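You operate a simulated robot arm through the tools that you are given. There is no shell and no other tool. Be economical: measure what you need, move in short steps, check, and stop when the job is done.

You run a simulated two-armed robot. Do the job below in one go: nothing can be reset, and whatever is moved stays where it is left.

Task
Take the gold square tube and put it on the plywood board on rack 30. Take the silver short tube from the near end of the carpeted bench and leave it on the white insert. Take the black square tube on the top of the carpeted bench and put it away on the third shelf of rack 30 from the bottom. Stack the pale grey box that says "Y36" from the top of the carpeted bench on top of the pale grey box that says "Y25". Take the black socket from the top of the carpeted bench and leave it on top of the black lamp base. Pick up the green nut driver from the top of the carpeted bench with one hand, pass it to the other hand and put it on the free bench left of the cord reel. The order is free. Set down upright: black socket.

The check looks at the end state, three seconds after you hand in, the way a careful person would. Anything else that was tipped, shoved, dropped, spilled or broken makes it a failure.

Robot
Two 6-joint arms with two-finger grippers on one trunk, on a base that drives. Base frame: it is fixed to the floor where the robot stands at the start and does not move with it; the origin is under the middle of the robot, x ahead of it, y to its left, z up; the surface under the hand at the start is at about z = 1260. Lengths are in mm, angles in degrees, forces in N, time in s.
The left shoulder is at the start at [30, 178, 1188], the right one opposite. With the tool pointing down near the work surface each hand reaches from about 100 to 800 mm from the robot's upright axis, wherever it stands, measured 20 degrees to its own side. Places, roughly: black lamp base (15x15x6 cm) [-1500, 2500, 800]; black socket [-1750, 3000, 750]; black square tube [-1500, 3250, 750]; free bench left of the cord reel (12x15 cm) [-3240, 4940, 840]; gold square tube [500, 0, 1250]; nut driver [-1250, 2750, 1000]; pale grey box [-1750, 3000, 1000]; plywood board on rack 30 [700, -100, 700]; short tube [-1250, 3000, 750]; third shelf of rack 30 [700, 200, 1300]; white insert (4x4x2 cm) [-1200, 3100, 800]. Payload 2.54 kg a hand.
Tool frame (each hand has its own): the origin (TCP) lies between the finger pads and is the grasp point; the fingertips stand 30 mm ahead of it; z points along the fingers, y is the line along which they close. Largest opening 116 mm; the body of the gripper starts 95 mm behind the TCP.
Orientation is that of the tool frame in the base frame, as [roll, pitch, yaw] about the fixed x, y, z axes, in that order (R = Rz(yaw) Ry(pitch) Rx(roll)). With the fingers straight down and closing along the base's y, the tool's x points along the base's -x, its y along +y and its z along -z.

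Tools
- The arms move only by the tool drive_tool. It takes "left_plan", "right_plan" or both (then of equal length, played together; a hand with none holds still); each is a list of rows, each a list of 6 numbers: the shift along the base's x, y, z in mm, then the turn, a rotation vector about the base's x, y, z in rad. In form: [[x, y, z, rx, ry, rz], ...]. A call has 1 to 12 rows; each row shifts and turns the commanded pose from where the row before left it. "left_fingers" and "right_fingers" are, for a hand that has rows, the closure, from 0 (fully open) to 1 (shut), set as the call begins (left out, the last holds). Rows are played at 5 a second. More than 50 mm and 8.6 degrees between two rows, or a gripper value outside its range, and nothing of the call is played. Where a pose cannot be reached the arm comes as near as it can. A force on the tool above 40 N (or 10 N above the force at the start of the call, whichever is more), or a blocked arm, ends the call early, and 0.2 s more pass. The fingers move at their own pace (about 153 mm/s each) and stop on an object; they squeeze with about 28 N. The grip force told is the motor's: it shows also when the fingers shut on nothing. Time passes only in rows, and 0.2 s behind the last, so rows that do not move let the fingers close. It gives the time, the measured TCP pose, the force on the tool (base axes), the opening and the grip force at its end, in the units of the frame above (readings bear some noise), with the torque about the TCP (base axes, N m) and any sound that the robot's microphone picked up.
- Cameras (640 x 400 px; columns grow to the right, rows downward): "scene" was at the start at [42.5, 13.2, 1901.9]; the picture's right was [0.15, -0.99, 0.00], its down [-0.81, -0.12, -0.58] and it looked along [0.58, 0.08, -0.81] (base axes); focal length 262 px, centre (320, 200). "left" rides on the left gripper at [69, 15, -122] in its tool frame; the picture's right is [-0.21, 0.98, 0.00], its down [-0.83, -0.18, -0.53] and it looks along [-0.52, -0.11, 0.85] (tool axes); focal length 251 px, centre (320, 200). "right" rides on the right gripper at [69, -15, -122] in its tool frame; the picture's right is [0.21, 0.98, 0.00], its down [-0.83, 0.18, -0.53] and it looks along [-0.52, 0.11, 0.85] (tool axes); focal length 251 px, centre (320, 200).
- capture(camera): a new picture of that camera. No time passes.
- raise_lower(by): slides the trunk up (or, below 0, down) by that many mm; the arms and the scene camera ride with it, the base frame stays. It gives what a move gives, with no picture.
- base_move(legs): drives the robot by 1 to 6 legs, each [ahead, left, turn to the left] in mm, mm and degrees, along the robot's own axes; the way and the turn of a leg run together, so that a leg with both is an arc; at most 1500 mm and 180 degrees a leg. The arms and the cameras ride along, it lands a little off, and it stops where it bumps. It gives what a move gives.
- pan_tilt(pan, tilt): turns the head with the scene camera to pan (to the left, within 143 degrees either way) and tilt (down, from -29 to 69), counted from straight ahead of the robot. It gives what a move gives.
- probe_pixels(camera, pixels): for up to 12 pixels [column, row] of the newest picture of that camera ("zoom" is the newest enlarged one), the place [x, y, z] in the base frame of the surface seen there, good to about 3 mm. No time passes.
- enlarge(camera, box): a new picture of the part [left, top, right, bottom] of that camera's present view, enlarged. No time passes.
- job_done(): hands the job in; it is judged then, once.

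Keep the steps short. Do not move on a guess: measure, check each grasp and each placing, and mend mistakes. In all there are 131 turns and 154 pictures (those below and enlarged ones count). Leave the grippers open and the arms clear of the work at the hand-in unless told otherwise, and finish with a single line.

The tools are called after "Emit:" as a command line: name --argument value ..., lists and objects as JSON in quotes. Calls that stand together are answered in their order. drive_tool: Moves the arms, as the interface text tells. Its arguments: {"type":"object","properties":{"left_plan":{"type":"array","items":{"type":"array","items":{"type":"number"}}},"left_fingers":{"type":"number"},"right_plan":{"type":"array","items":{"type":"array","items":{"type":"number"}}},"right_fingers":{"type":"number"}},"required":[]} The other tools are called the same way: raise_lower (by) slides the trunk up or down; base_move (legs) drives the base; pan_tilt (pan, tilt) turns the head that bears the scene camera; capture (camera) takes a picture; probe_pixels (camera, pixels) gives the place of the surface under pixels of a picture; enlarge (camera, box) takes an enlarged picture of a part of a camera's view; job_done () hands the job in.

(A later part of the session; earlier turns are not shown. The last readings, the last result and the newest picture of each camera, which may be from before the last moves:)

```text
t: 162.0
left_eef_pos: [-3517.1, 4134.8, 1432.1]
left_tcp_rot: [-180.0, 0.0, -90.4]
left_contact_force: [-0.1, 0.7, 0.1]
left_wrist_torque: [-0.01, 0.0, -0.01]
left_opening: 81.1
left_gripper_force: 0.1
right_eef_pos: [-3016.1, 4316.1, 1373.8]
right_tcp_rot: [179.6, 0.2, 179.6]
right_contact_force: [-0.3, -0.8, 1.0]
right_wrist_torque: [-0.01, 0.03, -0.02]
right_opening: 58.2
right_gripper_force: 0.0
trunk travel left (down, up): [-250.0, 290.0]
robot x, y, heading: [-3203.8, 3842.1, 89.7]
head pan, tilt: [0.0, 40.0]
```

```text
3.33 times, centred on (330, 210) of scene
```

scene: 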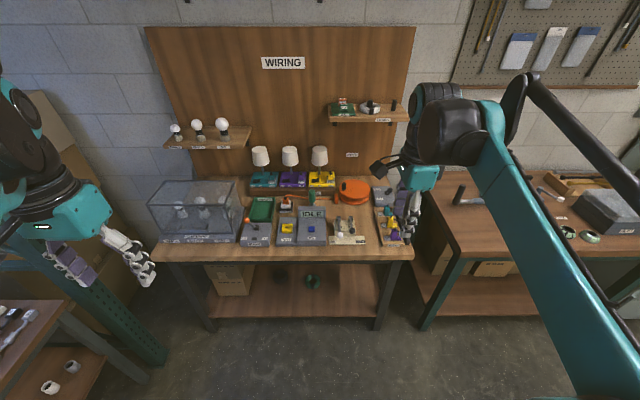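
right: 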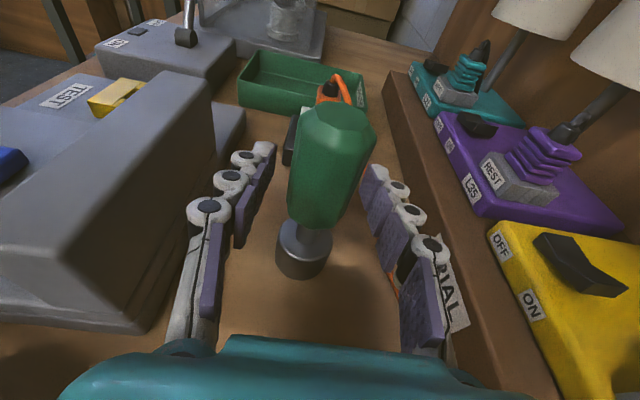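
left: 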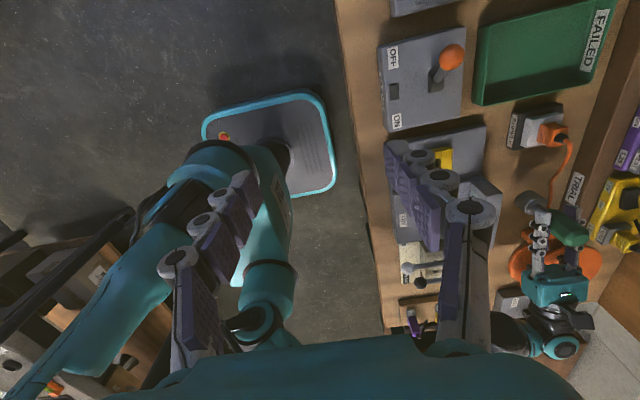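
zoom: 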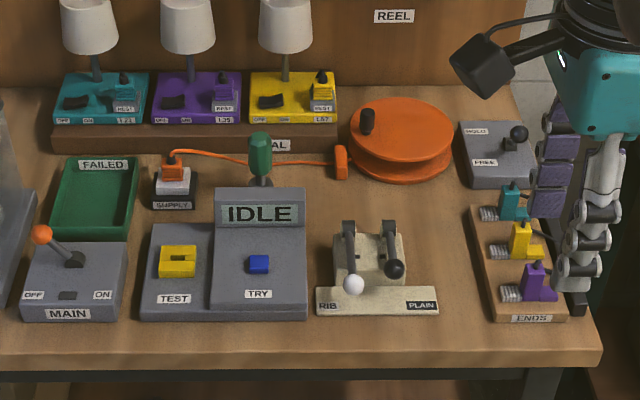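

Nut driver is placed well. Turn around and slide along the aisle to the carpeted bench's north side (x≈−1750).

Emit:
base_move --legs '[[0, 0, 180], [0, 1450, 0]]'

Emit:
pan_tilt --pan 0 --tilt 45

Emit:
capture --camera "scene"

Emit:
enlarge --camera "scene" --box '[200, 120, 440, 270]'

```text
t: 176.5
left_eef_pos: [-1458.4, 3540.2, 1432.0]
left_tcp_rot: [-180.0, 0.0, 89.6]
left_contact_force: [0.4, 0.4, 0.4]
left_wrist_torque: [0.02, -0.02, 0.02]
left_opening: 81.1
left_gripper_force: 0.1
right_eef_pos: [-1960.7, 3358.0, 1373.7]
right_tcp_rot: [179.6, 0.0, -0.1]
right_contact_force: [-0.3, 0.1, 0.2]
right_wrist_torque: [0.02, -0.02, -0.01]
right_opening: 57.9
right_gripper_force: 0.1
trunk travel left (down, up): [-250.0, 290.0]
robot x, y, heading: [-1774.0, 3832.1, -90.6]
head pan, tilt: [0.0, 40.0]
```

```text
t: 177.1
left_eef_pos: [-1459.1, 3539.3, 1432.1]
left_tcp_rot: [180.0, 0.0, 89.6]
left_contact_force: [0.0, -0.8, 0.6]
left_wrist_torque: [0.02, 0.0, -0.01]
left_opening: 81.1
left_gripper_force: 0.0
right_eef_pos: [-1961.6, 3358.2, 1374.5]
right_tcp_rot: [179.7, 0.0, -0.1]
right_contact_force: [-0.1, 1.1, -0.5]
right_wrist_torque: [0.01, 0.04, 0.01]
right_opening: 58.1
right_gripper_force: 0.0
trunk travel left (down, up): [-250.0, 290.0]
robot x, y, heading: [-1775.7, 3833.8, -90.5]
head pan, tilt: [0.0, 45.0]
```

```text
70 pictures are left
```

scene: 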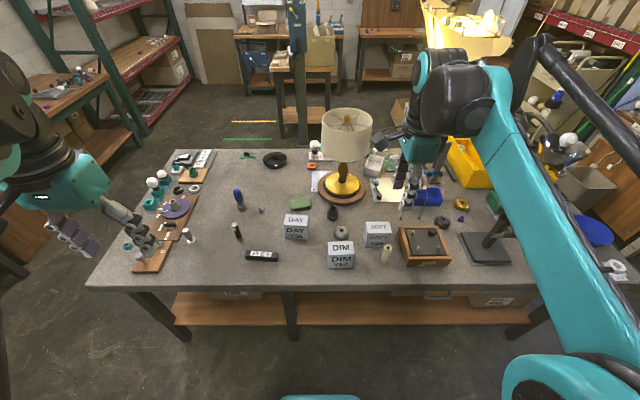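

```text
2.67 times, centred on (320, 195) of scene
```

zoom: 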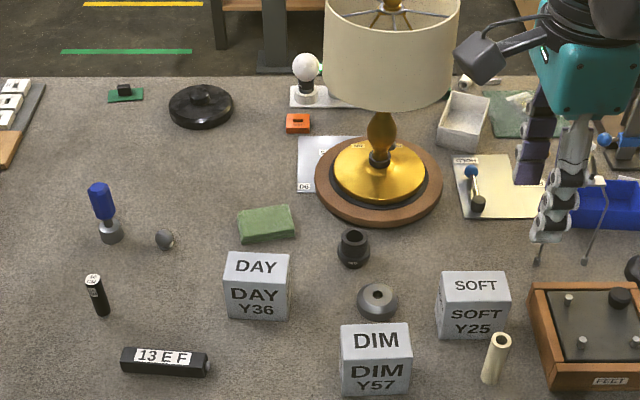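

Labels visible: DAY=Y36, SOFT=Y25. Probe boxes, socket, lamp base, black tube and bench edge.

Emit:
probe_pixels --camera "zoom" --pixels '[[257, 266], [230, 275], [288, 280], [255, 318], [474, 286], [443, 295], [508, 297], [472, 336], [353, 238], [201, 94], [165, 352], [320, 395]]'

Emit:
enlarge --camera "scene" --box '[260, 185, 430, 275]'

```text
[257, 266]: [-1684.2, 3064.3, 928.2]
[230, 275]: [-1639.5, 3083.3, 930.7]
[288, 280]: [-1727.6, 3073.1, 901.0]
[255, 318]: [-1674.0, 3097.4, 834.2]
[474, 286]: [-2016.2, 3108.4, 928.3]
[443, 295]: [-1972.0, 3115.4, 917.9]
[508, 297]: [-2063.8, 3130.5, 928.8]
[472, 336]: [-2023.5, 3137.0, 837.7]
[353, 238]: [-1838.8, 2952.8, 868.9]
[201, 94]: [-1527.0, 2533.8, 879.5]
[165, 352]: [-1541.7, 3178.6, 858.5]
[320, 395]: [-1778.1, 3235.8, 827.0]
```

```text
3.76 times, centred on (345, 230) of scene
```

zoom: 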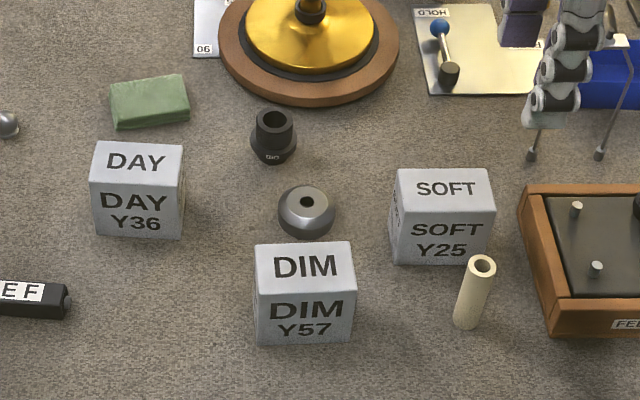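

Emit:
probe_pixels --camera "zoom" --pixels '[[101, 146], [180, 149], [95, 176], [180, 183], [402, 172], [486, 173], [398, 206], [488, 205], [97, 225], [180, 232], [274, 120], [307, 200]]'

Emit:
probe_pixels --camera "scene" --pixels '[[300, 284], [300, 288], [240, 330], [350, 305], [370, 295]]'

Emit:
drive_tool --right_plan '[[0, 10, 0, 0, 0, 0.1428], [0, 10, 0, 0, 0, 0.1428], [0, 10, 0, 0, 0, 0.1428], [0, 10, 0, 0, 0, 0.1428], [0, 10, 0, 0, 0, 0.1428], [0, 10, 0, 0, 0, 0.1428], [0, 10, 0, 0, 0, 0.1428], [0, 10, 0, 0, 0, 0.1428], [0, 10, 0, 0, 0, 0.1428], [0, 0, 0, 0, 0, 0.1428], [0, 0, 0, 0, 0, 0.1428]]' --right_fingers 0

```text
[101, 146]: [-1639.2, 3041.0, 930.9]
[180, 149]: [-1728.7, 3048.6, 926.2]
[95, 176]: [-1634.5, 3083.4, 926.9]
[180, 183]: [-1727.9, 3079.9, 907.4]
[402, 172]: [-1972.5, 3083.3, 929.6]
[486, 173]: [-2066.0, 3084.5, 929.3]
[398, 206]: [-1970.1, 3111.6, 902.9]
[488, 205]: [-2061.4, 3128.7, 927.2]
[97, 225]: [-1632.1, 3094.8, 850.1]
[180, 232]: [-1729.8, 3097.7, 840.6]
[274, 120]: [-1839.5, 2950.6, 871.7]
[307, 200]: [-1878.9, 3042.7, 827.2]
```

```text
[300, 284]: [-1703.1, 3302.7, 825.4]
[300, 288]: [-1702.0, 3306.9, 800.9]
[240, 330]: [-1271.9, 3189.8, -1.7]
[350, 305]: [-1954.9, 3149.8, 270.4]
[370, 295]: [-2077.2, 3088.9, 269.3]
```

```text
t: 179.5
left_eef_pos: [-1459.5, 3540.2, 1430.9]
left_tcp_rot: [180.0, 0.0, 89.7]
left_contact_force: [-0.3, -0.3, 0.4]
left_wrist_torque: [-0.03, 0.0, -0.02]
left_opening: 81.2
left_gripper_force: 0.1
right_eef_pos: [-1961.4, 3448.4, 1374.5]
right_tcp_rot: [179.7, 0.0, 90.0]
right_contact_force: [-0.8, -0.4, 0.2]
right_wrist_torque: [-0.02, -0.03, -0.01]
right_opening: 116.2
right_gripper_force: 0.0
trunk travel left (down, up): [-250.0, 290.0]
robot x, y, heading: [-1776.4, 3833.3, -90.3]
head pan, tilt: [0.0, 45.0]
```

DAY box: 98×59 mm, centre (-1681,3067), top 930; SOFT centre (-2018,3110). I'll grip across the 59 mm depth (close along y). Move base nearer, turn the right hand −90, lower the trunk.

Emit:
base_move --legs '[[230, -75, 0.3]]'

Emit:
drive_tool --right_plan '[[25, -5, 0, 0, 0, -0.1428], [25, -5, 0, 0, 0, -0.1428], [25, -5, 0, 0, 0, -0.1428], [25, -5, 0, 0, 0, -0.1428], [25, -5, 0, 0, 0, -0.1428], [25, -5, 0, 0, 0, -0.1428], [25, -5, 0, 0, 0, -0.1428], [25, -5, 0, 0, 0, -0.1428], [25, -5, 0, 0, 0, -0.1428], [25, -5, 0, 0, 0, -0.1428], [25, -5, 0, 0, 0, -0.1428]]' --right_fingers 0.15

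Emit:
raise_lower --by -150

```text
t: 181.3
left_eef_pos: [-1534.2, 3311.7, 1431.0]
left_tcp_rot: [180.0, 0.0, 90.0]
left_contact_force: [-0.2, 0.0, -0.4]
left_wrist_torque: [0.05, -0.01, -0.01]
left_opening: 81.2
left_gripper_force: 0.0
right_eef_pos: [-2034.6, 3213.2, 1373.4]
right_tcp_rot: [179.7, 0.0, 90.3]
right_contact_force: [-0.2, -0.5, 1.3]
right_wrist_torque: [0.03, 0.02, 0.01]
right_opening: 115.8
right_gripper_force: 0.0
trunk travel left (down, up): [-250.0, 290.0]
robot x, y, heading: [-1848.3, 3600.4, -90.1]
head pan, tilt: [0.0, 45.0]
```

```text
t: 183.7
left_eef_pos: [-1533.1, 3310.0, 1431.0]
left_tcp_rot: [180.0, 0.0, 90.1]
left_contact_force: [-0.1, -0.5, 1.1]
left_wrist_torque: [-0.03, 0.03, -0.03]
left_opening: 81.2
left_gripper_force: 0.1
right_eef_pos: [-1756.9, 3158.9, 1372.1]
right_tcp_rot: [179.6, 0.1, 0.1]
right_contact_force: [-0.6, -0.7, 0.2]
right_wrist_torque: [-0.03, 0.01, 0.02]
right_opening: 98.7
right_gripper_force: 0.1
trunk travel left (down, up): [-250.0, 290.0]
robot x, y, heading: [-1851.3, 3599.1, -90.1]
head pan, tilt: [0.0, 45.0]
```

```text
t: 185.5
left_eef_pos: [-1534.8, 3311.9, 1282.4]
left_tcp_rot: [179.9, 0.0, 90.0]
left_contact_force: [-0.3, -0.4, 0.2]
left_wrist_torque: [0.0, -0.03, -0.02]
left_opening: 81.4
left_gripper_force: 0.1
right_eef_pos: [-1757.9, 3158.5, 1224.1]
right_tcp_rot: [179.6, 0.0, 0.4]
right_contact_force: [0.3, 0.4, -0.3]
right_wrist_torque: [0.0, 0.01, -0.01]
right_opening: 98.4
right_gripper_force: 0.0
trunk travel left (down, up): [-100.0, 440.0]
robot x, y, heading: [-1850.2, 3604.5, -90.2]
head pan, tilt: [0.0, 45.0]
```

Emit:
drive_tool --right_plan '[[15.4, -18.3, -38, 0, 0, 0], [15.4, -18.3, -38, 0, 0, 0], [15.4, -18.3, -38, 0, 0, 0], [15.4, -18.3, -38, 0, 0, 0], [15.4, -18.3, -38, 0, 0, 0], [0, 0, 0, 0, 0, 0]]'

Emit:
capture --camera "right"

```text
t: 186.9
left_eef_pos: [-1534.1, 3312.1, 1282.3]
left_tcp_rot: [-180.0, 0.0, 90.0]
left_contact_force: [0.0, 0.0, 0.2]
left_wrist_torque: [-0.01, -0.03, -0.01]
left_opening: 81.2
left_gripper_force: 0.0
right_eef_pos: [-1681.7, 3067.9, 1032.6]
right_tcp_rot: [179.6, 0.0, 0.3]
right_contact_force: [-0.4, 0.1, -0.2]
right_wrist_torque: [-0.02, 0.0, 0.02]
right_opening: 98.7
right_gripper_force: 0.0
trunk travel left (down, up): [-100.0, 440.0]
robot x, y, heading: [-1851.9, 3600.8, -90.0]
head pan, tilt: [0.0, 45.0]
```

```text
67 pictures are left
```

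right: 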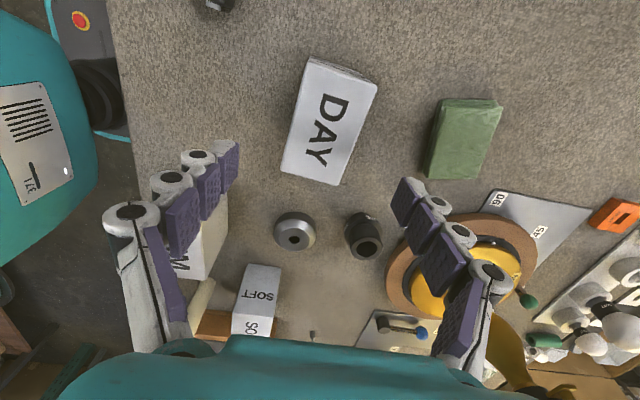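

Emit:
probe_pixels --camera "right" --pixels '[[314, 65], [366, 85], [286, 166], [343, 180], [328, 128]]'

```text
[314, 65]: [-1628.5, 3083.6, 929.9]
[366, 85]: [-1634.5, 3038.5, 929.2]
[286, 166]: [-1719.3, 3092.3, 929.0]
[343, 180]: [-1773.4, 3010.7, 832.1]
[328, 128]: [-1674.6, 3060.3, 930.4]
```

Box yaw is about −5°, centre (-1677,3065). Align, descend to 905.

Emit:
drive_tool --right_plan '[[4.5, -3, -20, 0, 0, -0.085], [0, 0, -45, 0, 0, 0], [0, 0, -45, 0, 0, 0], [0, 0, -17, 0, 0, 0], [0, 0, 0, 0, 0, 0]]'

Emit:
capture --camera "right"

```text
t: 188.1
left_eef_pos: [-1535.2, 3311.4, 1282.0]
left_tcp_rot: [-179.9, 0.0, 90.0]
left_contact_force: [-0.4, 0.0, -0.6]
left_wrist_torque: [0.04, 0.0, 0.0]
left_opening: 81.1
left_gripper_force: 0.2
right_eef_pos: [-1677.6, 3063.1, 907.6]
right_tcp_rot: [179.6, 0.0, -4.4]
right_contact_force: [-1.0, -0.4, 0.5]
right_wrist_torque: [0.01, 0.0, 0.01]
right_opening: 98.4
right_gripper_force: 0.1
trunk travel left (down, up): [-100.0, 440.0]
robot x, y, heading: [-1847.7, 3601.0, -89.9]
head pan, tilt: [0.0, 45.0]
```

```text
66 pictures are left
```

right: 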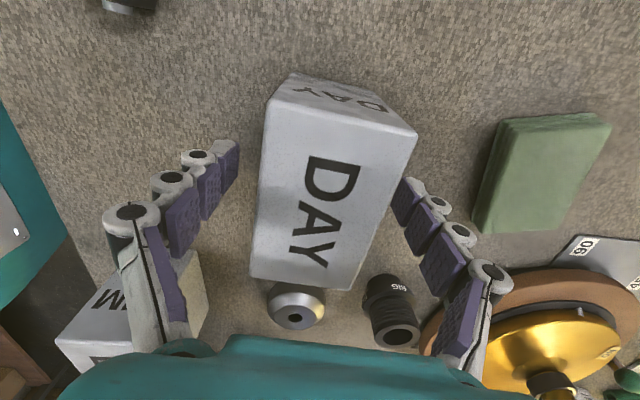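

Fingers straddle the box, box ~3 mm toward −y. Shift −3 y and close, then lift.

Emit:
drive_tool --right_plan '[[0, -3, 0, 0, 0, 0], [0, 0, 0, 0, 0, 0]]'

Emit:
drive_tool --right_plan '[[0, 0, 0, 0, 0, 0], [0, 0, 0, 0, 0, 0], [0, 0, 0, 0, 0, 0]]' --right_fingers 1

Emit:
drive_tool --right_plan '[[0, 0, 20, 0, 0, 0], [0, 0, 40, 0, 0, 0], [0, 0, 45, 0, 0, 0], [0, 0, 45, 0, 0, 0], [0, 0, 0, 0, 0, 0]]'

Emit:
capture --camera "right"

```text
t: 188.7
left_eef_pos: [-1534.0, 3310.4, 1282.0]
left_tcp_rot: [-180.0, 0.0, 90.0]
left_contact_force: [0.6, 0.0, -0.4]
left_wrist_torque: [-0.02, -0.02, 0.01]
left_opening: 81.5
left_gripper_force: 0.1
right_eef_pos: [-1677.9, 3061.4, 905.8]
right_tcp_rot: [179.6, 0.0, -4.5]
right_contact_force: [0.9, 0.3, -0.1]
right_wrist_torque: [0.05, -0.02, 0.03]
right_opening: 98.7
right_gripper_force: 0.1
trunk travel left (down, up): [-100.0, 440.0]
robot x, y, heading: [-1851.4, 3600.7, -90.0]
head pan, tilt: [0.0, 45.0]
```

```text
t: 189.5
left_eef_pos: [-1533.7, 3311.7, 1281.9]
left_tcp_rot: [179.9, 0.0, 90.0]
left_contact_force: [0.1, 0.2, 0.2]
left_wrist_torque: [0.02, 0.01, 0.0]
left_opening: 81.1
left_gripper_force: 0.0
right_eef_pos: [-1677.0, 3061.2, 906.7]
right_tcp_rot: [179.5, 0.0, -4.5]
right_contact_force: [2.5, -0.7, 7.6]
right_wrist_torque: [0.27, -0.02, -0.04]
right_opening: 61.0
right_gripper_force: 28.7
trunk travel left (down, up): [-100.0, 440.0]
robot x, y, heading: [-1852.8, 3601.6, -90.0]
head pan, tilt: [0.0, 45.0]
```

```text
t: 190.7
left_eef_pos: [-1532.7, 3309.4, 1282.4]
left_tcp_rot: [180.0, 0.0, 90.0]
left_contact_force: [-0.7, -0.2, 0.8]
left_wrist_torque: [0.0, 0.0, 0.01]
left_opening: 81.1
left_gripper_force: 0.1
right_eef_pos: [-1680.3, 3061.5, 1056.4]
right_tcp_rot: [179.5, 0.0, -4.4]
right_contact_force: [0.2, -0.2, -2.2]
right_wrist_torque: [0.0, -0.01, -0.02]
right_opening: 61.3
right_gripper_force: 27.9
trunk travel left (down, up): [-100.0, 440.0]
robot x, y, heading: [-1849.7, 3602.3, -90.1]
head pan, tilt: [0.0, 45.0]
```

```text
65 pictures are left
```

right: 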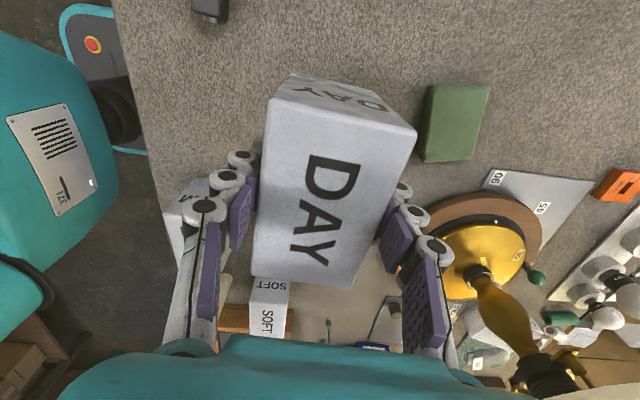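

Held. Measure the held box's centre relative to the hand, and re-measure SOFT from the closer view.

Emit:
probe_pixels --camera "right" --pixels '[[272, 103], [408, 140], [258, 272], [350, 282], [330, 195]]'

Emit:
enlarge --camera "scene" --box '[340, 180, 500, 300]'

```text
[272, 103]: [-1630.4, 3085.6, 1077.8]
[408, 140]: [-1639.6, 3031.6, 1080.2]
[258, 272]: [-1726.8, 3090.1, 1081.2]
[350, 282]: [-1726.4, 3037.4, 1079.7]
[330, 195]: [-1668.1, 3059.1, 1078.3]
```

```text
3.33 times, centred on (420, 240) of scene
```

zoom: 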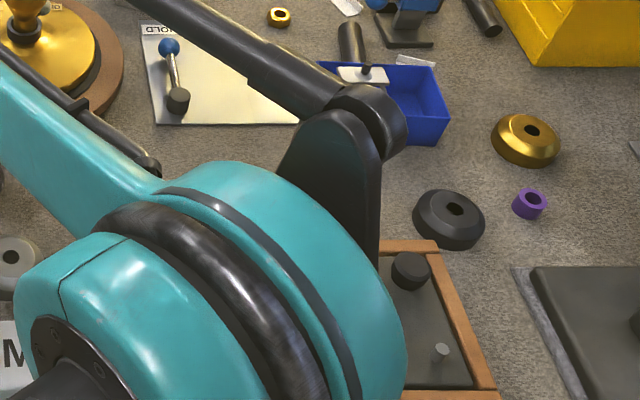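

Box centre = TCP. SOFT centre (-2018.8,3109), yaw −0.7°. Move over it at current height, turning +4°.

Emit:
drive_tool --right_plan '[[-42.3, 5.9, 0, 0, 0, 0.0085], [-42.3, 5.9, 0, 0, 0, 0.0085], [-42.3, 5.9, 0, 0, 0, 0.0085], [-42.3, 5.9, 0, 0, 0, 0.0085], [-42.3, 5.9, 0, 0, 0, 0.0085], [-42.3, 5.9, 0, 0, 0, 0.0085], [-42.3, 5.9, 0, 0, 0, 0.0085], [-42.3, 5.9, 0, 0, 0, 0.0085], [0, 0, 0, 0, 0, 0]]'

Emit:
capture --camera "scene"

Emit:
capture --camera "right"

```text
t: 192.7
left_eef_pos: [-1534.0, 3310.7, 1282.6]
left_tcp_rot: [-179.9, 0.0, 90.0]
left_contact_force: [0.1, -0.2, 0.0]
left_wrist_torque: [-0.01, 0.04, 0.02]
left_opening: 80.9
left_gripper_force: 0.0
right_eef_pos: [-2013.3, 3108.3, 1057.4]
right_tcp_rot: [179.6, 0.1, -0.6]
right_contact_force: [0.5, -0.4, -1.4]
right_wrist_torque: [0.02, 0.02, -0.01]
right_opening: 61.3
right_gripper_force: 28.3
trunk travel left (down, up): [-100.0, 440.0]
robot x, y, heading: [-1849.2, 3600.4, -90.1]
head pan, tilt: [0.0, 45.0]
```

```text
63 pictures are left
```

scene: 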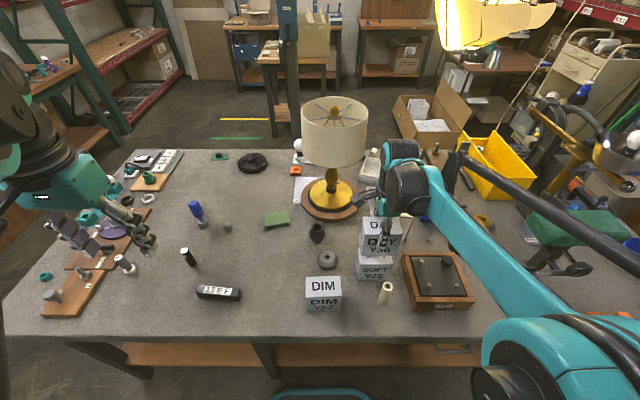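

```text
62 pictures are left
```

right: 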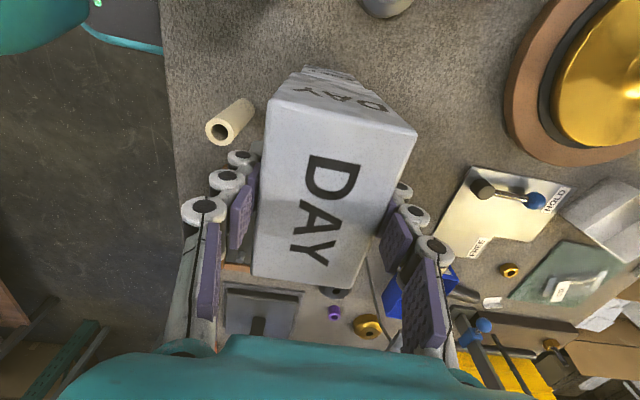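

Emit:
enlarge --camera "scene" --box '[340, 205, 420, 305]'

```text
4.00 times, centred on (380, 255) of scene
```

zoom: 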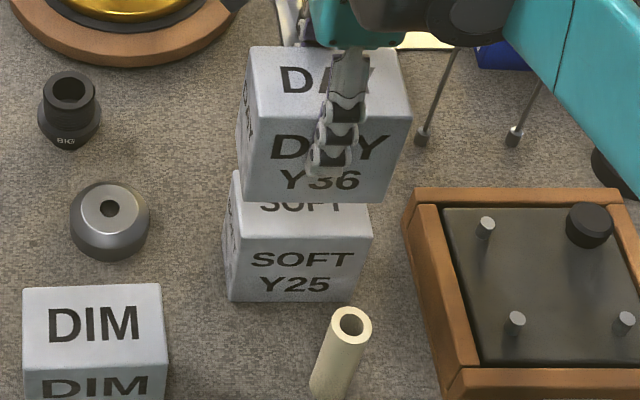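

Emit:
probe_pixels --camera "zoom" --pixels '[[240, 240], [368, 245], [235, 250], [300, 240], [300, 290], [250, 190], [380, 190], [243, 170], [240, 222], [366, 222], [320, 185]]'

```text
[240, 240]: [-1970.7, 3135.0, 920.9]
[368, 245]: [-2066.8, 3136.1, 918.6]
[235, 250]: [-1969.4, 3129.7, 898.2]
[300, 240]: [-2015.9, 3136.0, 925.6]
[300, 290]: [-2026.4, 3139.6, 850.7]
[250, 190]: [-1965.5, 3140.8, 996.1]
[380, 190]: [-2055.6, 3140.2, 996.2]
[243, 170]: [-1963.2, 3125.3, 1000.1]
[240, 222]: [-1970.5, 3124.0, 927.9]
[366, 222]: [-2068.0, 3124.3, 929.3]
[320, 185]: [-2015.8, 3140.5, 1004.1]
```

Shift −6.5 x, −4 y to align, lower 46.

Emit:
drive_tool --right_plan '[[-6.5, -4, 0, 0, 0, 0], [0, 0, -25, 0, 0, 0], [0, 0, -20, 0, 0, 0], [0, 0, 0, 0, 0, 0]]'

Emit:
enlarge --camera "scene" --box '[340, 205, 420, 305]'

```text
t: 193.7
left_eef_pos: [-1533.8, 3311.5, 1282.1]
left_tcp_rot: [-180.0, 0.0, 90.0]
left_contact_force: [-0.1, 0.4, -0.2]
left_wrist_torque: [0.01, -0.02, -0.03]
left_opening: 81.2
left_gripper_force: 0.0
right_eef_pos: [-2020.7, 3105.1, 1012.2]
right_tcp_rot: [179.6, 0.0, -0.5]
right_contact_force: [0.0, 0.2, -0.9]
right_wrist_torque: [-0.02, 0.01, -0.01]
right_opening: 61.1
right_gripper_force: 28.3
trunk travel left (down, up): [-100.0, 440.0]
robot x, y, heading: [-1848.7, 3600.8, -90.0]
head pan, tilt: [0.0, 45.0]
```

```text
4.00 times, centred on (380, 255) of scene
```

zoom: 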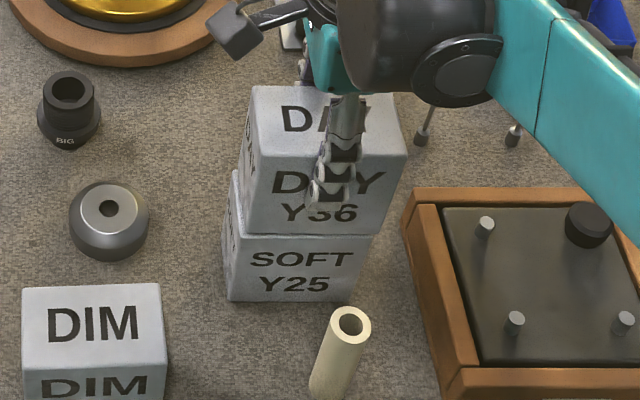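

Emit:
probe_pixels --camera "zoom" --pixels '[[246, 225], [372, 228], [232, 242], [369, 242], [310, 228], [310, 245], [237, 215], [228, 220]]'

```text
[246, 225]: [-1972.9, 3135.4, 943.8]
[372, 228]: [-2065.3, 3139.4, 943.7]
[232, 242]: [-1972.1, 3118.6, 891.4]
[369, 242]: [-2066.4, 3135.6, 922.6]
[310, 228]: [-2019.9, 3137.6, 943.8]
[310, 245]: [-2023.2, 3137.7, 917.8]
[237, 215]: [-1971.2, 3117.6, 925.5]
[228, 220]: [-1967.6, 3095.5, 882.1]
```

Aligned within ~1–2 mm. Creep down to contact.

Emit:
drive_tool --right_plan '[[0, 0, -1.5, 0, 0, 0], [0, 0, -1.5, 0, 0, 0], [0, 0, -1.5, 0, 0, 0], [0, 0, 0, 0, 0, 0]]'

```text
t: 194.7
left_eef_pos: [-1533.9, 3311.0, 1282.3]
left_tcp_rot: [-179.9, 0.0, 90.0]
left_contact_force: [0.1, 0.3, 0.2]
left_wrist_torque: [0.02, -0.01, -0.02]
left_opening: 81.0
left_gripper_force: 0.1
right_eef_pos: [-2021.1, 3104.0, 1007.2]
right_tcp_rot: [179.6, 0.0, -0.6]
right_contact_force: [-0.7, -0.1, -1.0]
right_wrist_torque: [0.0, -0.02, 0.0]
right_opening: 61.3
right_gripper_force: 28.1
trunk travel left (down, up): [-100.0, 440.0]
robot x, y, heading: [-1853.6, 3599.4, -90.0]
head pan, tilt: [0.0, 45.0]
```

Emit:
drive_tool --right_plan '[[0, 0, -1.2, 0, 0, 0], [0, 0, -1.2, 0, 0, 0], [0, 0, 0, 0, 0, 0]]'

```text
t: 195.5
left_eef_pos: [-1534.4, 3312.0, 1281.2]
left_tcp_rot: [180.0, 0.0, 90.1]
left_contact_force: [-0.3, 0.0, 0.9]
left_wrist_torque: [0.01, 0.02, -0.02]
left_opening: 81.2
left_gripper_force: 0.0
right_eef_pos: [-2020.7, 3103.5, 1006.9]
right_tcp_rot: [179.5, 0.1, -0.6]
right_contact_force: [-0.7, -4.3, 20.7]
right_wrist_torque: [-0.16, 0.02, -0.03]
right_opening: 61.6
right_gripper_force: 27.9
trunk travel left (down, up): [-100.0, 440.0]
robot x, y, heading: [-1848.6, 3604.5, -90.2]
head pan, tilt: [0.0, 45.0]
```

Contact. Ease 1 mm up, open, then lift.

Emit:
drive_tool --right_plan '[[0, 0, 1.3, 0, 0, 0], [0, 0, 0, 0, 0, 0]]'

Emit:
drive_tool --right_plan '[[0, 0, 0, 0, 0, 0], [0, 0, 0, 0, 0, 0], [0, 0, 0, 0, 0, 0]]' --right_fingers 0.2

Emit:
drive_tool --right_plan '[[0, 0, 15, 0, 0, 0], [0, 0, 30, 0, 0, 0], [0, 0, 45, 0, 0, 0], [0, 0, 45, 0, 0, 0], [0, 0, 45, 0, 0, 0], [0, 0, 0, 0, 0, 0]]'

Emit:
enlarge --camera "scene" --box '[300, 185, 420, 305]'

```text
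t: 196.1
left_eef_pos: [-1534.4, 3310.3, 1282.1]
left_tcp_rot: [-180.0, 0.0, 90.0]
left_contact_force: [1.2, -0.5, 0.1]
left_wrist_torque: [0.0, 0.05, -0.02]
left_opening: 81.4
left_gripper_force: 0.1
right_eef_pos: [-2020.8, 3104.6, 1005.2]
right_tcp_rot: [179.6, 0.0, -0.6]
right_contact_force: [0.0, -2.5, 4.0]
right_wrist_torque: [-0.17, 0.1, -0.01]
right_opening: 61.1
right_gripper_force: 27.8
trunk travel left (down, up): [-100.0, 440.0]
robot x, y, heading: [-1852.9, 3601.0, -90.2]
head pan, tilt: [0.0, 45.0]
```

```text
t: 196.9
left_eef_pos: [-1534.9, 3310.9, 1282.9]
left_tcp_rot: [180.0, 0.1, 90.0]
left_contact_force: [-0.5, -0.8, 0.3]
left_wrist_torque: [0.02, -0.01, 0.03]
left_opening: 81.1
left_gripper_force: 0.1
right_eef_pos: [-2021.1, 3104.2, 1006.5]
right_tcp_rot: [179.7, 0.0, -0.6]
right_contact_force: [0.5, -0.5, 0.5]
right_wrist_torque: [-0.04, 0.0, 0.01]
right_opening: 92.7
right_gripper_force: 0.1
trunk travel left (down, up): [-100.0, 440.0]
robot x, y, heading: [-1851.3, 3601.3, -89.9]
head pan, tilt: [0.0, 45.0]
```

```text
t: 198.3
left_eef_pos: [-1534.0, 3310.3, 1282.5]
left_tcp_rot: [180.0, 0.0, 90.1]
left_contact_force: [0.7, -0.1, -0.6]
left_wrist_torque: [0.03, 0.01, -0.03]
left_opening: 81.1
left_gripper_force: 0.0
right_eef_pos: [-2021.5, 3104.2, 1186.5]
right_tcp_rot: [179.6, -0.1, -0.6]
right_contact_force: [0.2, -0.6, -0.3]
right_wrist_torque: [-0.01, 0.02, -0.02]
right_opening: 92.8
right_gripper_force: 0.0
trunk travel left (down, up): [-100.0, 440.0]
robot x, y, heading: [-1854.2, 3604.9, -90.0]
head pan, tilt: [0.0, 45.0]
```

```text
3.33 times, centred on (360, 245) of scene
```

zoom: 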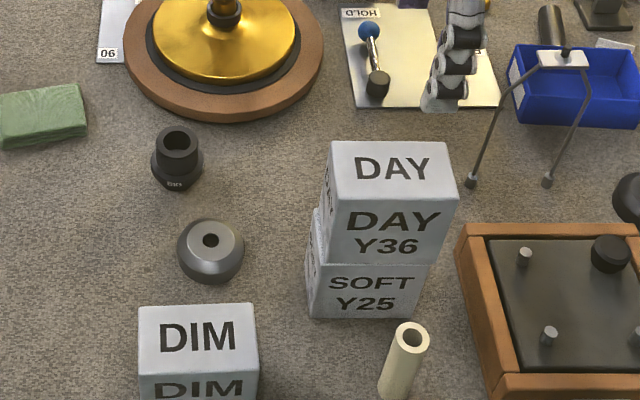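

Stack is good. Now measure the black socket, the nearby lamp shade, and the black tube.

Emit:
probe_pixels --camera "scene" --pixels '[[304, 150], [366, 152], [335, 165], [335, 140], [317, 226], [310, 238], [325, 240], [317, 243], [205, 291], [240, 293], [222, 290], [222, 297]]'

Emit:
enlarge --camera "scene" --box '[300, 215, 335, 250]'

```text
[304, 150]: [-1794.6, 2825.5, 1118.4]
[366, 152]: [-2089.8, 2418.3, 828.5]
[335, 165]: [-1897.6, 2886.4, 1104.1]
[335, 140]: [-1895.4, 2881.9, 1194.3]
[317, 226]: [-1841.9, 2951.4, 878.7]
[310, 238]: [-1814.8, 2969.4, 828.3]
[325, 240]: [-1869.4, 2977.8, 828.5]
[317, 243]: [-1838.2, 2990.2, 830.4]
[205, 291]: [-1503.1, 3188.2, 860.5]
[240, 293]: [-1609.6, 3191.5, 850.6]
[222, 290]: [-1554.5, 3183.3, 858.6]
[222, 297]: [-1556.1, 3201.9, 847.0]
```

```text
11.43 times, centred on (318, 232) of scene
```

zoom: 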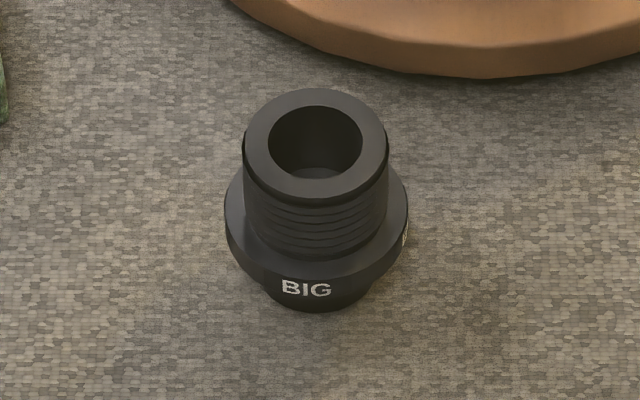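

Emit:
probe_pixels --camera "zoom" --pixels '[[315, 98], [315, 190], [255, 145], [375, 145], [315, 248], [232, 215], [402, 220], [315, 280], [315, 305], [316, 150], [240, 200], [315, 262]]'

```text
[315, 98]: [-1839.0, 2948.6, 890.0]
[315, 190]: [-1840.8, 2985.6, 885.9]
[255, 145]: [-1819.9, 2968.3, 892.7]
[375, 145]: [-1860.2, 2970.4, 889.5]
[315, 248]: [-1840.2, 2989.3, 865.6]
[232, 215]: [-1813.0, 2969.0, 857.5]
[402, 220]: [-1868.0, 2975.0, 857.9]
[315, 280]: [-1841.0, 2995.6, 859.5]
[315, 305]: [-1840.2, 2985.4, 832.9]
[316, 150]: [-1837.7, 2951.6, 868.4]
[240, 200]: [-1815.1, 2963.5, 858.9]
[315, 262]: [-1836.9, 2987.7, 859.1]
```

Socket: centre (-1840,2968), upper cylinder Ø44 at z 860–890, lamp shade edge ~90 mm away. Rotate right hand to neutral (camera toward robot) and stage at (-1840,3050,1090).

Emit:
drive_tool --right_plan '[[16.5, -5, -5, 0, 0, 0.1435], [16.5, -5, -5, 0, 0, 0.1435], [16.5, -5, -5, 0, 0, 0.1435], [16.5, -5, -5, 0, 0, 0.1435], [16.5, -5, -5, 0, 0, 0.1435], [16.5, -5, -5, 0, 0, 0.1435], [16.5, -5, -10, 0, 0, 0.1435], [16.5, -5, -10, 0, 0, 0.1435], [16.5, -5, -15, 0, 0, 0.1435], [16.5, -5, -15, 0, 0, 0.1435], [16.5, -5, -15, 0, 0, 0.1435], [0, 0, 0, 0, 0, 0]]' --right_fingers 0.3

Emit:
capture --camera "right"

```text
t: 200.9
left_eef_pos: [-1533.9, 3311.1, 1281.0]
left_tcp_rot: [179.9, 0.0, 90.0]
left_contact_force: [-0.1, -0.3, 0.2]
left_wrist_torque: [-0.01, -0.03, -0.01]
left_opening: 81.1
left_gripper_force: 0.0
right_eef_pos: [-1841.1, 3049.4, 1090.4]
right_tcp_rot: [179.6, 0.0, 89.9]
right_contact_force: [-0.4, 0.9, 0.6]
right_wrist_torque: [0.0, -0.02, 0.01]
right_opening: 81.2
right_gripper_force: 0.1
trunk travel left (down, up): [-100.0, 440.0]
robot x, y, heading: [-1851.9, 3606.0, -90.1]
head pan, tilt: [0.0, 45.0]
```

```text
57 pictures are left
```

right: 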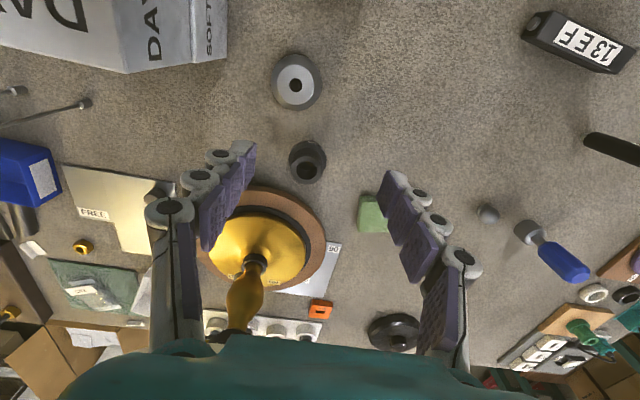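

Emit:
drive_tool --right_plan '[[0, -20, -30, 0, 0, 0], [0, -20, -30, 0, 0, 0], [0, -20, -30, 0, 0, 0], [0, -21, -10, 0, 0, 0], [0, 0, 0, 0, 0, 0]]'

Emit:
capture --camera "right"

Emit:
enlarge --camera "scene" --box '[260, 90, 420, 270]'

```text
t: 202.1
left_eef_pos: [-1534.0, 3311.8, 1283.0]
left_tcp_rot: [-180.0, 0.0, 89.9]
left_contact_force: [-0.5, -0.5, -0.3]
left_wrist_torque: [-0.02, -0.01, -0.01]
left_opening: 81.2
left_gripper_force: 0.1
right_eef_pos: [-1842.1, 2967.8, 991.3]
right_tcp_rot: [179.5, 0.1, 89.8]
right_contact_force: [-0.2, -0.4, 0.4]
right_wrist_torque: [0.0, -0.01, 0.0]
right_opening: 81.2
right_gripper_force: 0.1
trunk travel left (down, up): [-100.0, 440.0]
robot x, y, heading: [-1849.9, 3603.3, -90.1]
head pan, tilt: [0.0, 45.0]
```

```text
56 pictures are left
```

right: 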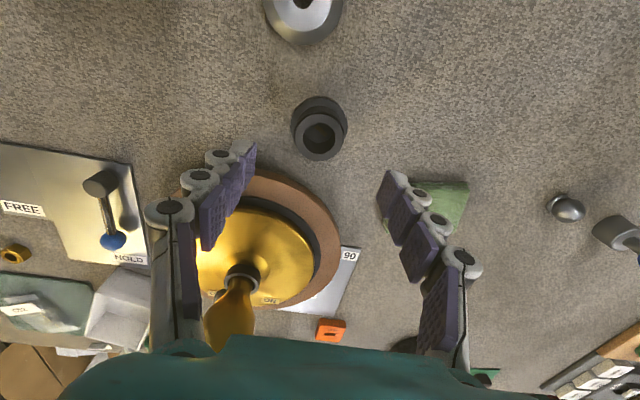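

```text
2.22 times, centred on (340, 180) of scene
```

zoom: 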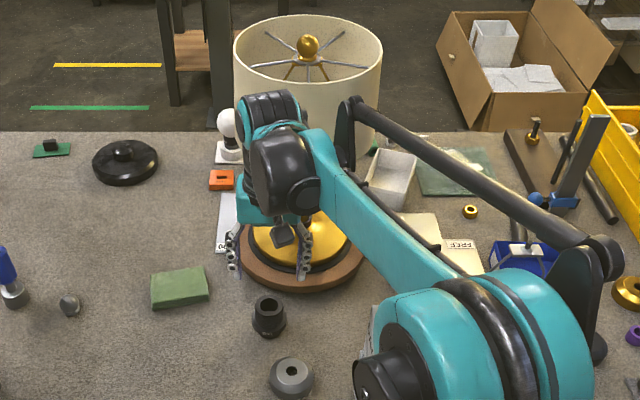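

The wrist is close to the lamp shade in view; probe both.

Emit:
probe_pixels --camera "zoom" --pixels '[[270, 97], [250, 110], [300, 110], [280, 170], [265, 210], [262, 80], [300, 75], [350, 100], [240, 70], [310, 20], [310, 78]]'

```text
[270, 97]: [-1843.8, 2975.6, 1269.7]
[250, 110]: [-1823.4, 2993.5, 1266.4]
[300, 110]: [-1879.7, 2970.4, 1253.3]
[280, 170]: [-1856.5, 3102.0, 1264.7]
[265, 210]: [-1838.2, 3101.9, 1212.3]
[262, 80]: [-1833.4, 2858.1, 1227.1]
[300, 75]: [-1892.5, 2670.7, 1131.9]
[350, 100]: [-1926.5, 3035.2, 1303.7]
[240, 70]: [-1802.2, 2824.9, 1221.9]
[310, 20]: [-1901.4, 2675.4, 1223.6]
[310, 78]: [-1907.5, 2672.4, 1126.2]
```

Wrist far side y≈2930 vs shade front 2873: ~55 mm clear. Socket is centred (319,134 vs expected 320,136). Descend 99 mm and grip.

Emit:
drive_tool --right_plan '[[0, 0, -35, 0, 0, 0], [0, 0, -35, 0, 0, 0], [0, 0, -29, 0, 0, 0], [0, 0, 0, 0, 0, 0]]'

Emit:
drive_tool --right_plan '[[0, 0, 0, 0, 0, 0], [0, 0, 0, 0, 0, 0], [0, 0, 0, 0, 0, 0]]' --right_fingers 1

Emit:
capture --camera "right"

```text
t: 203.1
left_eef_pos: [-1534.0, 3311.6, 1281.5]
left_tcp_rot: [179.9, 0.1, 89.9]
left_contact_force: [-0.7, -0.4, -0.9]
left_wrist_torque: [0.02, -0.01, -0.04]
left_opening: 81.2
left_gripper_force: 0.0
right_eef_pos: [-1839.7, 2967.9, 893.5]
right_tcp_rot: [179.6, 0.0, 89.8]
right_contact_force: [-0.7, 0.0, 0.3]
right_wrist_torque: [-0.03, 0.0, -0.02]
right_opening: 81.1
right_gripper_force: 0.1
trunk travel left (down, up): [-100.0, 440.0]
robot x, y, heading: [-1850.5, 3600.9, -90.2]
head pan, tilt: [0.0, 45.0]
```

```text
t: 203.9
left_eef_pos: [-1535.4, 3311.2, 1281.3]
left_tcp_rot: [179.9, 0.0, 89.9]
left_contact_force: [-0.7, 0.8, 0.0]
left_wrist_torque: [-0.04, 0.01, 0.0]
left_opening: 81.1
left_gripper_force: 0.1
right_eef_pos: [-1840.2, 2968.2, 893.8]
right_tcp_rot: [179.5, 0.0, 89.7]
right_contact_force: [0.6, 0.6, 0.1]
right_wrist_torque: [0.03, 0.03, 0.01]
right_opening: 41.3
right_gripper_force: 28.0
trunk travel left (down, up): [-100.0, 440.0]
robot x, y, heading: [-1850.8, 3602.9, -90.2]
head pan, tilt: [0.0, 45.0]
```

```text
54 pictures are left
```

right: 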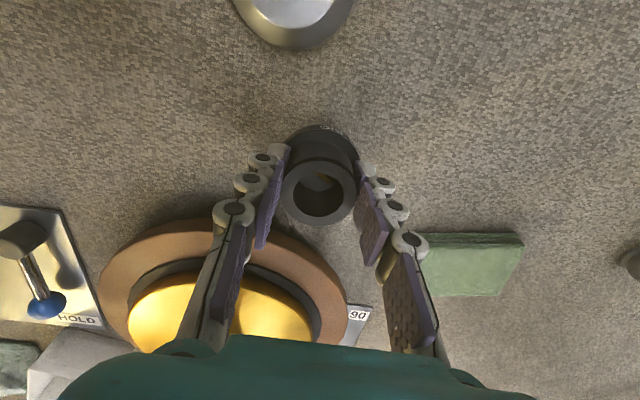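

Gripped (41 mm). Lift, then pull back away from the lamp.

Emit:
drive_tool --right_plan '[[0, 0, 35, 0, 0, 0], [0, 0, 40, 0, 0, 0], [0, 0, 40, 0, 0, 0], [0, 40, 20, 0, 0, 0], [0, 40, 20, 0, 0, 0], [0, 40, 20, 0, 0, 0], [0, 40, 20, 0, 0, 0], [0, 30, 20, 0, 0, 0], [-30, 30, 0, 0, 0, 0], [-30, 30, 0, 0, 0, 0], [0, 0, 0, 0, 0, 0]]'

Emit:
capture --camera "left"

Emit:
enlarge --camera "scene" --box '[170, 240, 290, 320]'

```text
t: 206.3
left_eef_pos: [-1533.8, 3310.3, 1281.9]
left_tcp_rot: [-180.0, 0.0, 90.1]
left_contact_force: [-0.5, -0.6, -0.9]
left_wrist_torque: [0.0, 0.0, -0.01]
left_opening: 81.2
left_gripper_force: 0.0
right_eef_pos: [-1900.3, 3219.5, 1109.0]
right_tcp_rot: [179.6, -0.1, 89.8]
right_contact_force: [-0.1, -0.1, -1.4]
right_wrist_torque: [0.0, -0.02, 0.01]
right_opening: 40.9
right_gripper_force: 27.8
trunk travel left (down, up): [-100.0, 440.0]
robot x, y, heading: [-1851.4, 3603.8, -90.1]
head pan, tilt: [0.0, 45.0]
```

```text
53 pictures are left
```

left: 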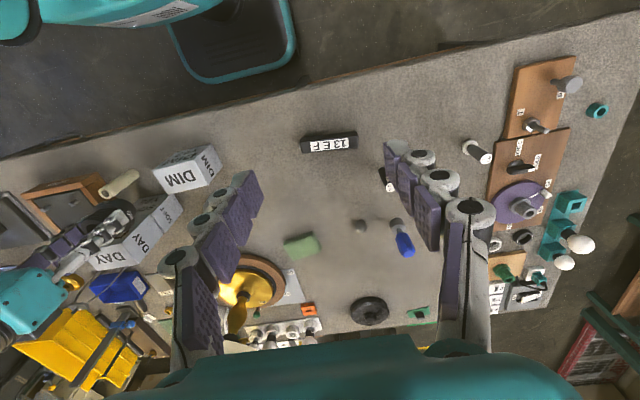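

```text
5.00 times, centred on (230, 280) of scene
```

zoom: 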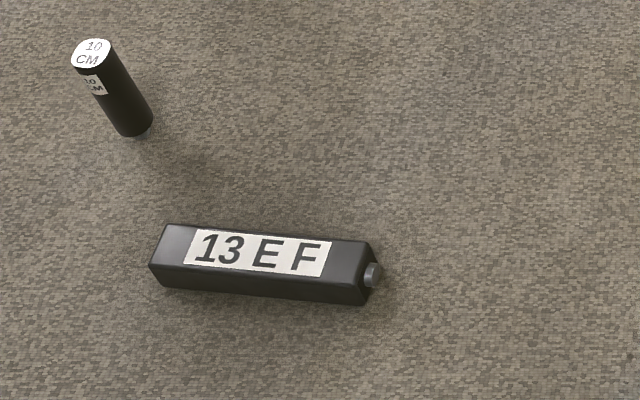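

Emit:
probe_pixels --camera "zoom" --pixels '[[172, 230], [360, 244], [158, 262], [355, 278], [260, 252], [260, 290], [155, 280], [350, 298], [372, 278], [105, 55], [130, 130]]'

```text
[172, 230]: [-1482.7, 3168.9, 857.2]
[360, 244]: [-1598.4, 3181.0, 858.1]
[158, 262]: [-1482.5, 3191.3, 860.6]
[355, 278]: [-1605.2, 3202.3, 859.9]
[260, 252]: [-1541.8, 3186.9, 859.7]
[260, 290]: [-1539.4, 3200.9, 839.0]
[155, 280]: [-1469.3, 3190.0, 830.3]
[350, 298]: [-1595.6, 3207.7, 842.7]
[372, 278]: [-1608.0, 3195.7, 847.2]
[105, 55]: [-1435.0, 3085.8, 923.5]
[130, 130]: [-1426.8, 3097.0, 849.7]
```

Black tube centre (-1542,3186), yaw −5.5°, top 860. Rotate the left hand (closing ≈y) and come down to z 1000.

Emit:
drive_tool --left_plan '[[-0.7, -10.3, -23.5, 0, 0, -0.1389], [-0.7, -10.3, -23.5, 0, 0, -0.1389], [-0.7, -10.3, -23.5, 0, 0, -0.1389], [-0.7, -10.3, -23.5, 0, 0, -0.1389], [-0.7, -10.3, -23.5, 0, 0, -0.1389], [-0.7, -10.3, -23.5, 0, 0, -0.1389], [-0.7, -10.3, -23.5, 0, 0, -0.1389], [-0.7, -10.3, -23.5, 0, 0, -0.1389], [-0.7, -10.3, -23.5, 0, 0, -0.1389], [-0.7, -10.3, -23.5, 0, 0, -0.1389], [-0.7, -10.3, -23.5, 0, 0, -0.1389], [-0.7, -10.3, -23.5, 0, 0, -0.1389]]' --left_fingers 0.4

Emit:
drive_tool --left_plan '[[0, 0, -40, 0, 0, 0], [0, 0, -30, 0, 0, 0], [0, 0, 0, 0, 0, 0]]'

Emit:
capture --camera "left"

```text
t: 208.9
left_eef_pos: [-1542.1, 3186.4, 998.6]
left_tcp_rot: [180.0, 0.1, -5.6]
left_contact_force: [-0.9, -0.3, 0.0]
left_wrist_torque: [0.07, -0.02, 0.0]
left_opening: 69.6
left_gripper_force: 0.0
right_eef_pos: [-1899.2, 3219.5, 1109.0]
right_tcp_rot: [179.6, 0.1, 89.8]
right_contact_force: [0.4, 0.4, -1.2]
right_wrist_torque: [0.03, -0.01, -0.01]
right_opening: 40.6
right_gripper_force: 27.8
trunk travel left (down, up): [-100.0, 440.0]
robot x, y, heading: [-1851.5, 3600.2, -90.0]
head pan, tilt: [0.0, 45.0]
```

```text
t: 209.7
left_eef_pos: [-1541.8, 3187.0, 930.6]
left_tcp_rot: [180.0, 0.0, -5.5]
left_contact_force: [0.4, -0.1, -1.0]
left_wrist_torque: [0.03, 0.02, -0.01]
left_opening: 69.5
left_gripper_force: 0.1
right_eef_pos: [-1901.2, 3219.4, 1109.0]
right_tcp_rot: [179.7, -0.1, 89.7]
right_contact_force: [0.2, 0.7, -1.1]
right_wrist_torque: [0.0, 0.01, 0.01]
right_opening: 40.8
right_gripper_force: 28.1
trunk travel left (down, up): [-100.0, 440.0]
robot x, y, heading: [-1849.0, 3598.8, -90.0]
head pan, tilt: [0.0, 45.0]
```

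```text
51 pictures are left
```

left: 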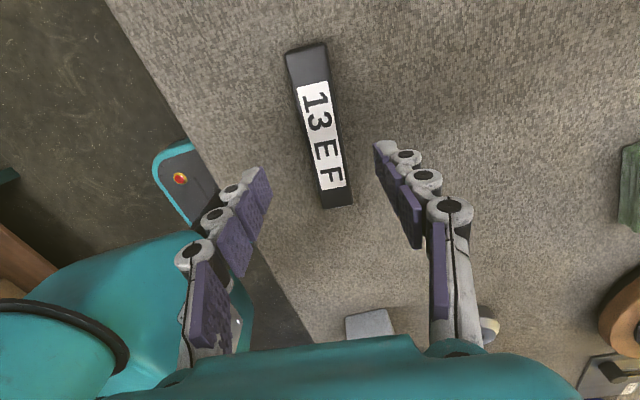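

Centred sideways. Descend to 862 and close, then lift.

Emit:
drive_tool --left_plan '[[4, 0, -40, 0, 0, 0], [4, 0, -28, 0, 0, 0], [0, 0, 0, 0, 0, 0]]'

Emit:
drive_tool --left_plan '[[0, 0, 0, 0, 0, 0], [0, 0, 0, 0, 0, 0], [0, 0, 0, 0, 0, 0]]' --left_fingers 1

Emit:
drive_tool --left_plan '[[0, 0, 25, 0, 0, 0], [0, 0, 45, 0, 0, 0], [0, 0, 45, 0, 0, 0], [0, 0, 45, 0, 0, 0], [0, 0, 45, 0, 0, 0], [0, 0, 45, 0, 0, 0], [0, 0, 0, 0, 0, 0]]'

Emit:
capture --camera "left"

```text
t: 210.5
left_eef_pos: [-1534.0, 3185.6, 862.8]
left_tcp_rot: [-180.0, 0.0, -5.5]
left_contact_force: [-0.3, -0.3, -0.6]
left_wrist_torque: [-0.01, 0.05, 0.02]
left_opening: 69.7
left_gripper_force: 0.1
right_eef_pos: [-1899.0, 3219.7, 1110.6]
right_tcp_rot: [179.6, 0.0, 89.8]
right_contact_force: [0.1, 0.4, -0.3]
right_wrist_torque: [0.01, 0.01, -0.02]
right_opening: 40.2
right_gripper_force: 27.9
trunk travel left (down, up): [-100.0, 440.0]
robot x, y, heading: [-1848.8, 3604.4, -89.9]
head pan, tilt: [0.0, 45.0]
```

```text
t: 211.3
left_eef_pos: [-1534.3, 3185.5, 862.9]
left_tcp_rot: [-180.0, 0.0, -5.5]
left_contact_force: [1.0, 0.1, -0.5]
left_wrist_torque: [0.02, 0.0, -0.01]
left_opening: 29.1
left_gripper_force: 27.5
right_eef_pos: [-1900.4, 3218.8, 1109.4]
right_tcp_rot: [179.6, 0.1, 89.8]
right_contact_force: [0.3, -0.3, 0.0]
right_wrist_torque: [0.07, -0.01, -0.01]
right_opening: 40.3
right_gripper_force: 27.8
trunk travel left (down, up): [-100.0, 440.0]
robot x, y, heading: [-1852.9, 3602.0, -90.3]
head pan, tilt: [0.0, 45.0]
```

```text
t: 212.9
left_eef_pos: [-1534.7, 3183.8, 1111.4]
left_tcp_rot: [180.0, 0.0, -5.5]
left_contact_force: [-0.4, -0.1, -0.6]
left_wrist_torque: [0.02, -0.06, 0.02]
left_opening: 28.8
left_gripper_force: 28.1
right_eef_pos: [-1900.2, 3219.8, 1108.8]
right_tcp_rot: [179.6, 0.0, 89.9]
right_contact_force: [0.0, 0.1, -1.1]
right_wrist_torque: [0.01, 0.0, -0.03]
right_opening: 40.2
right_gripper_force: 28.3
trunk travel left (down, up): [-100.0, 440.0]
robot x, y, heading: [-1848.3, 3599.6, -89.9]
head pan, tilt: [0.0, 45.0]
```

```text
50 pictures are left
```

left: 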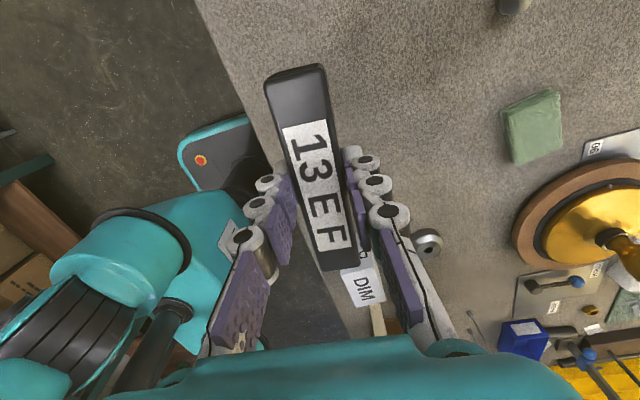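

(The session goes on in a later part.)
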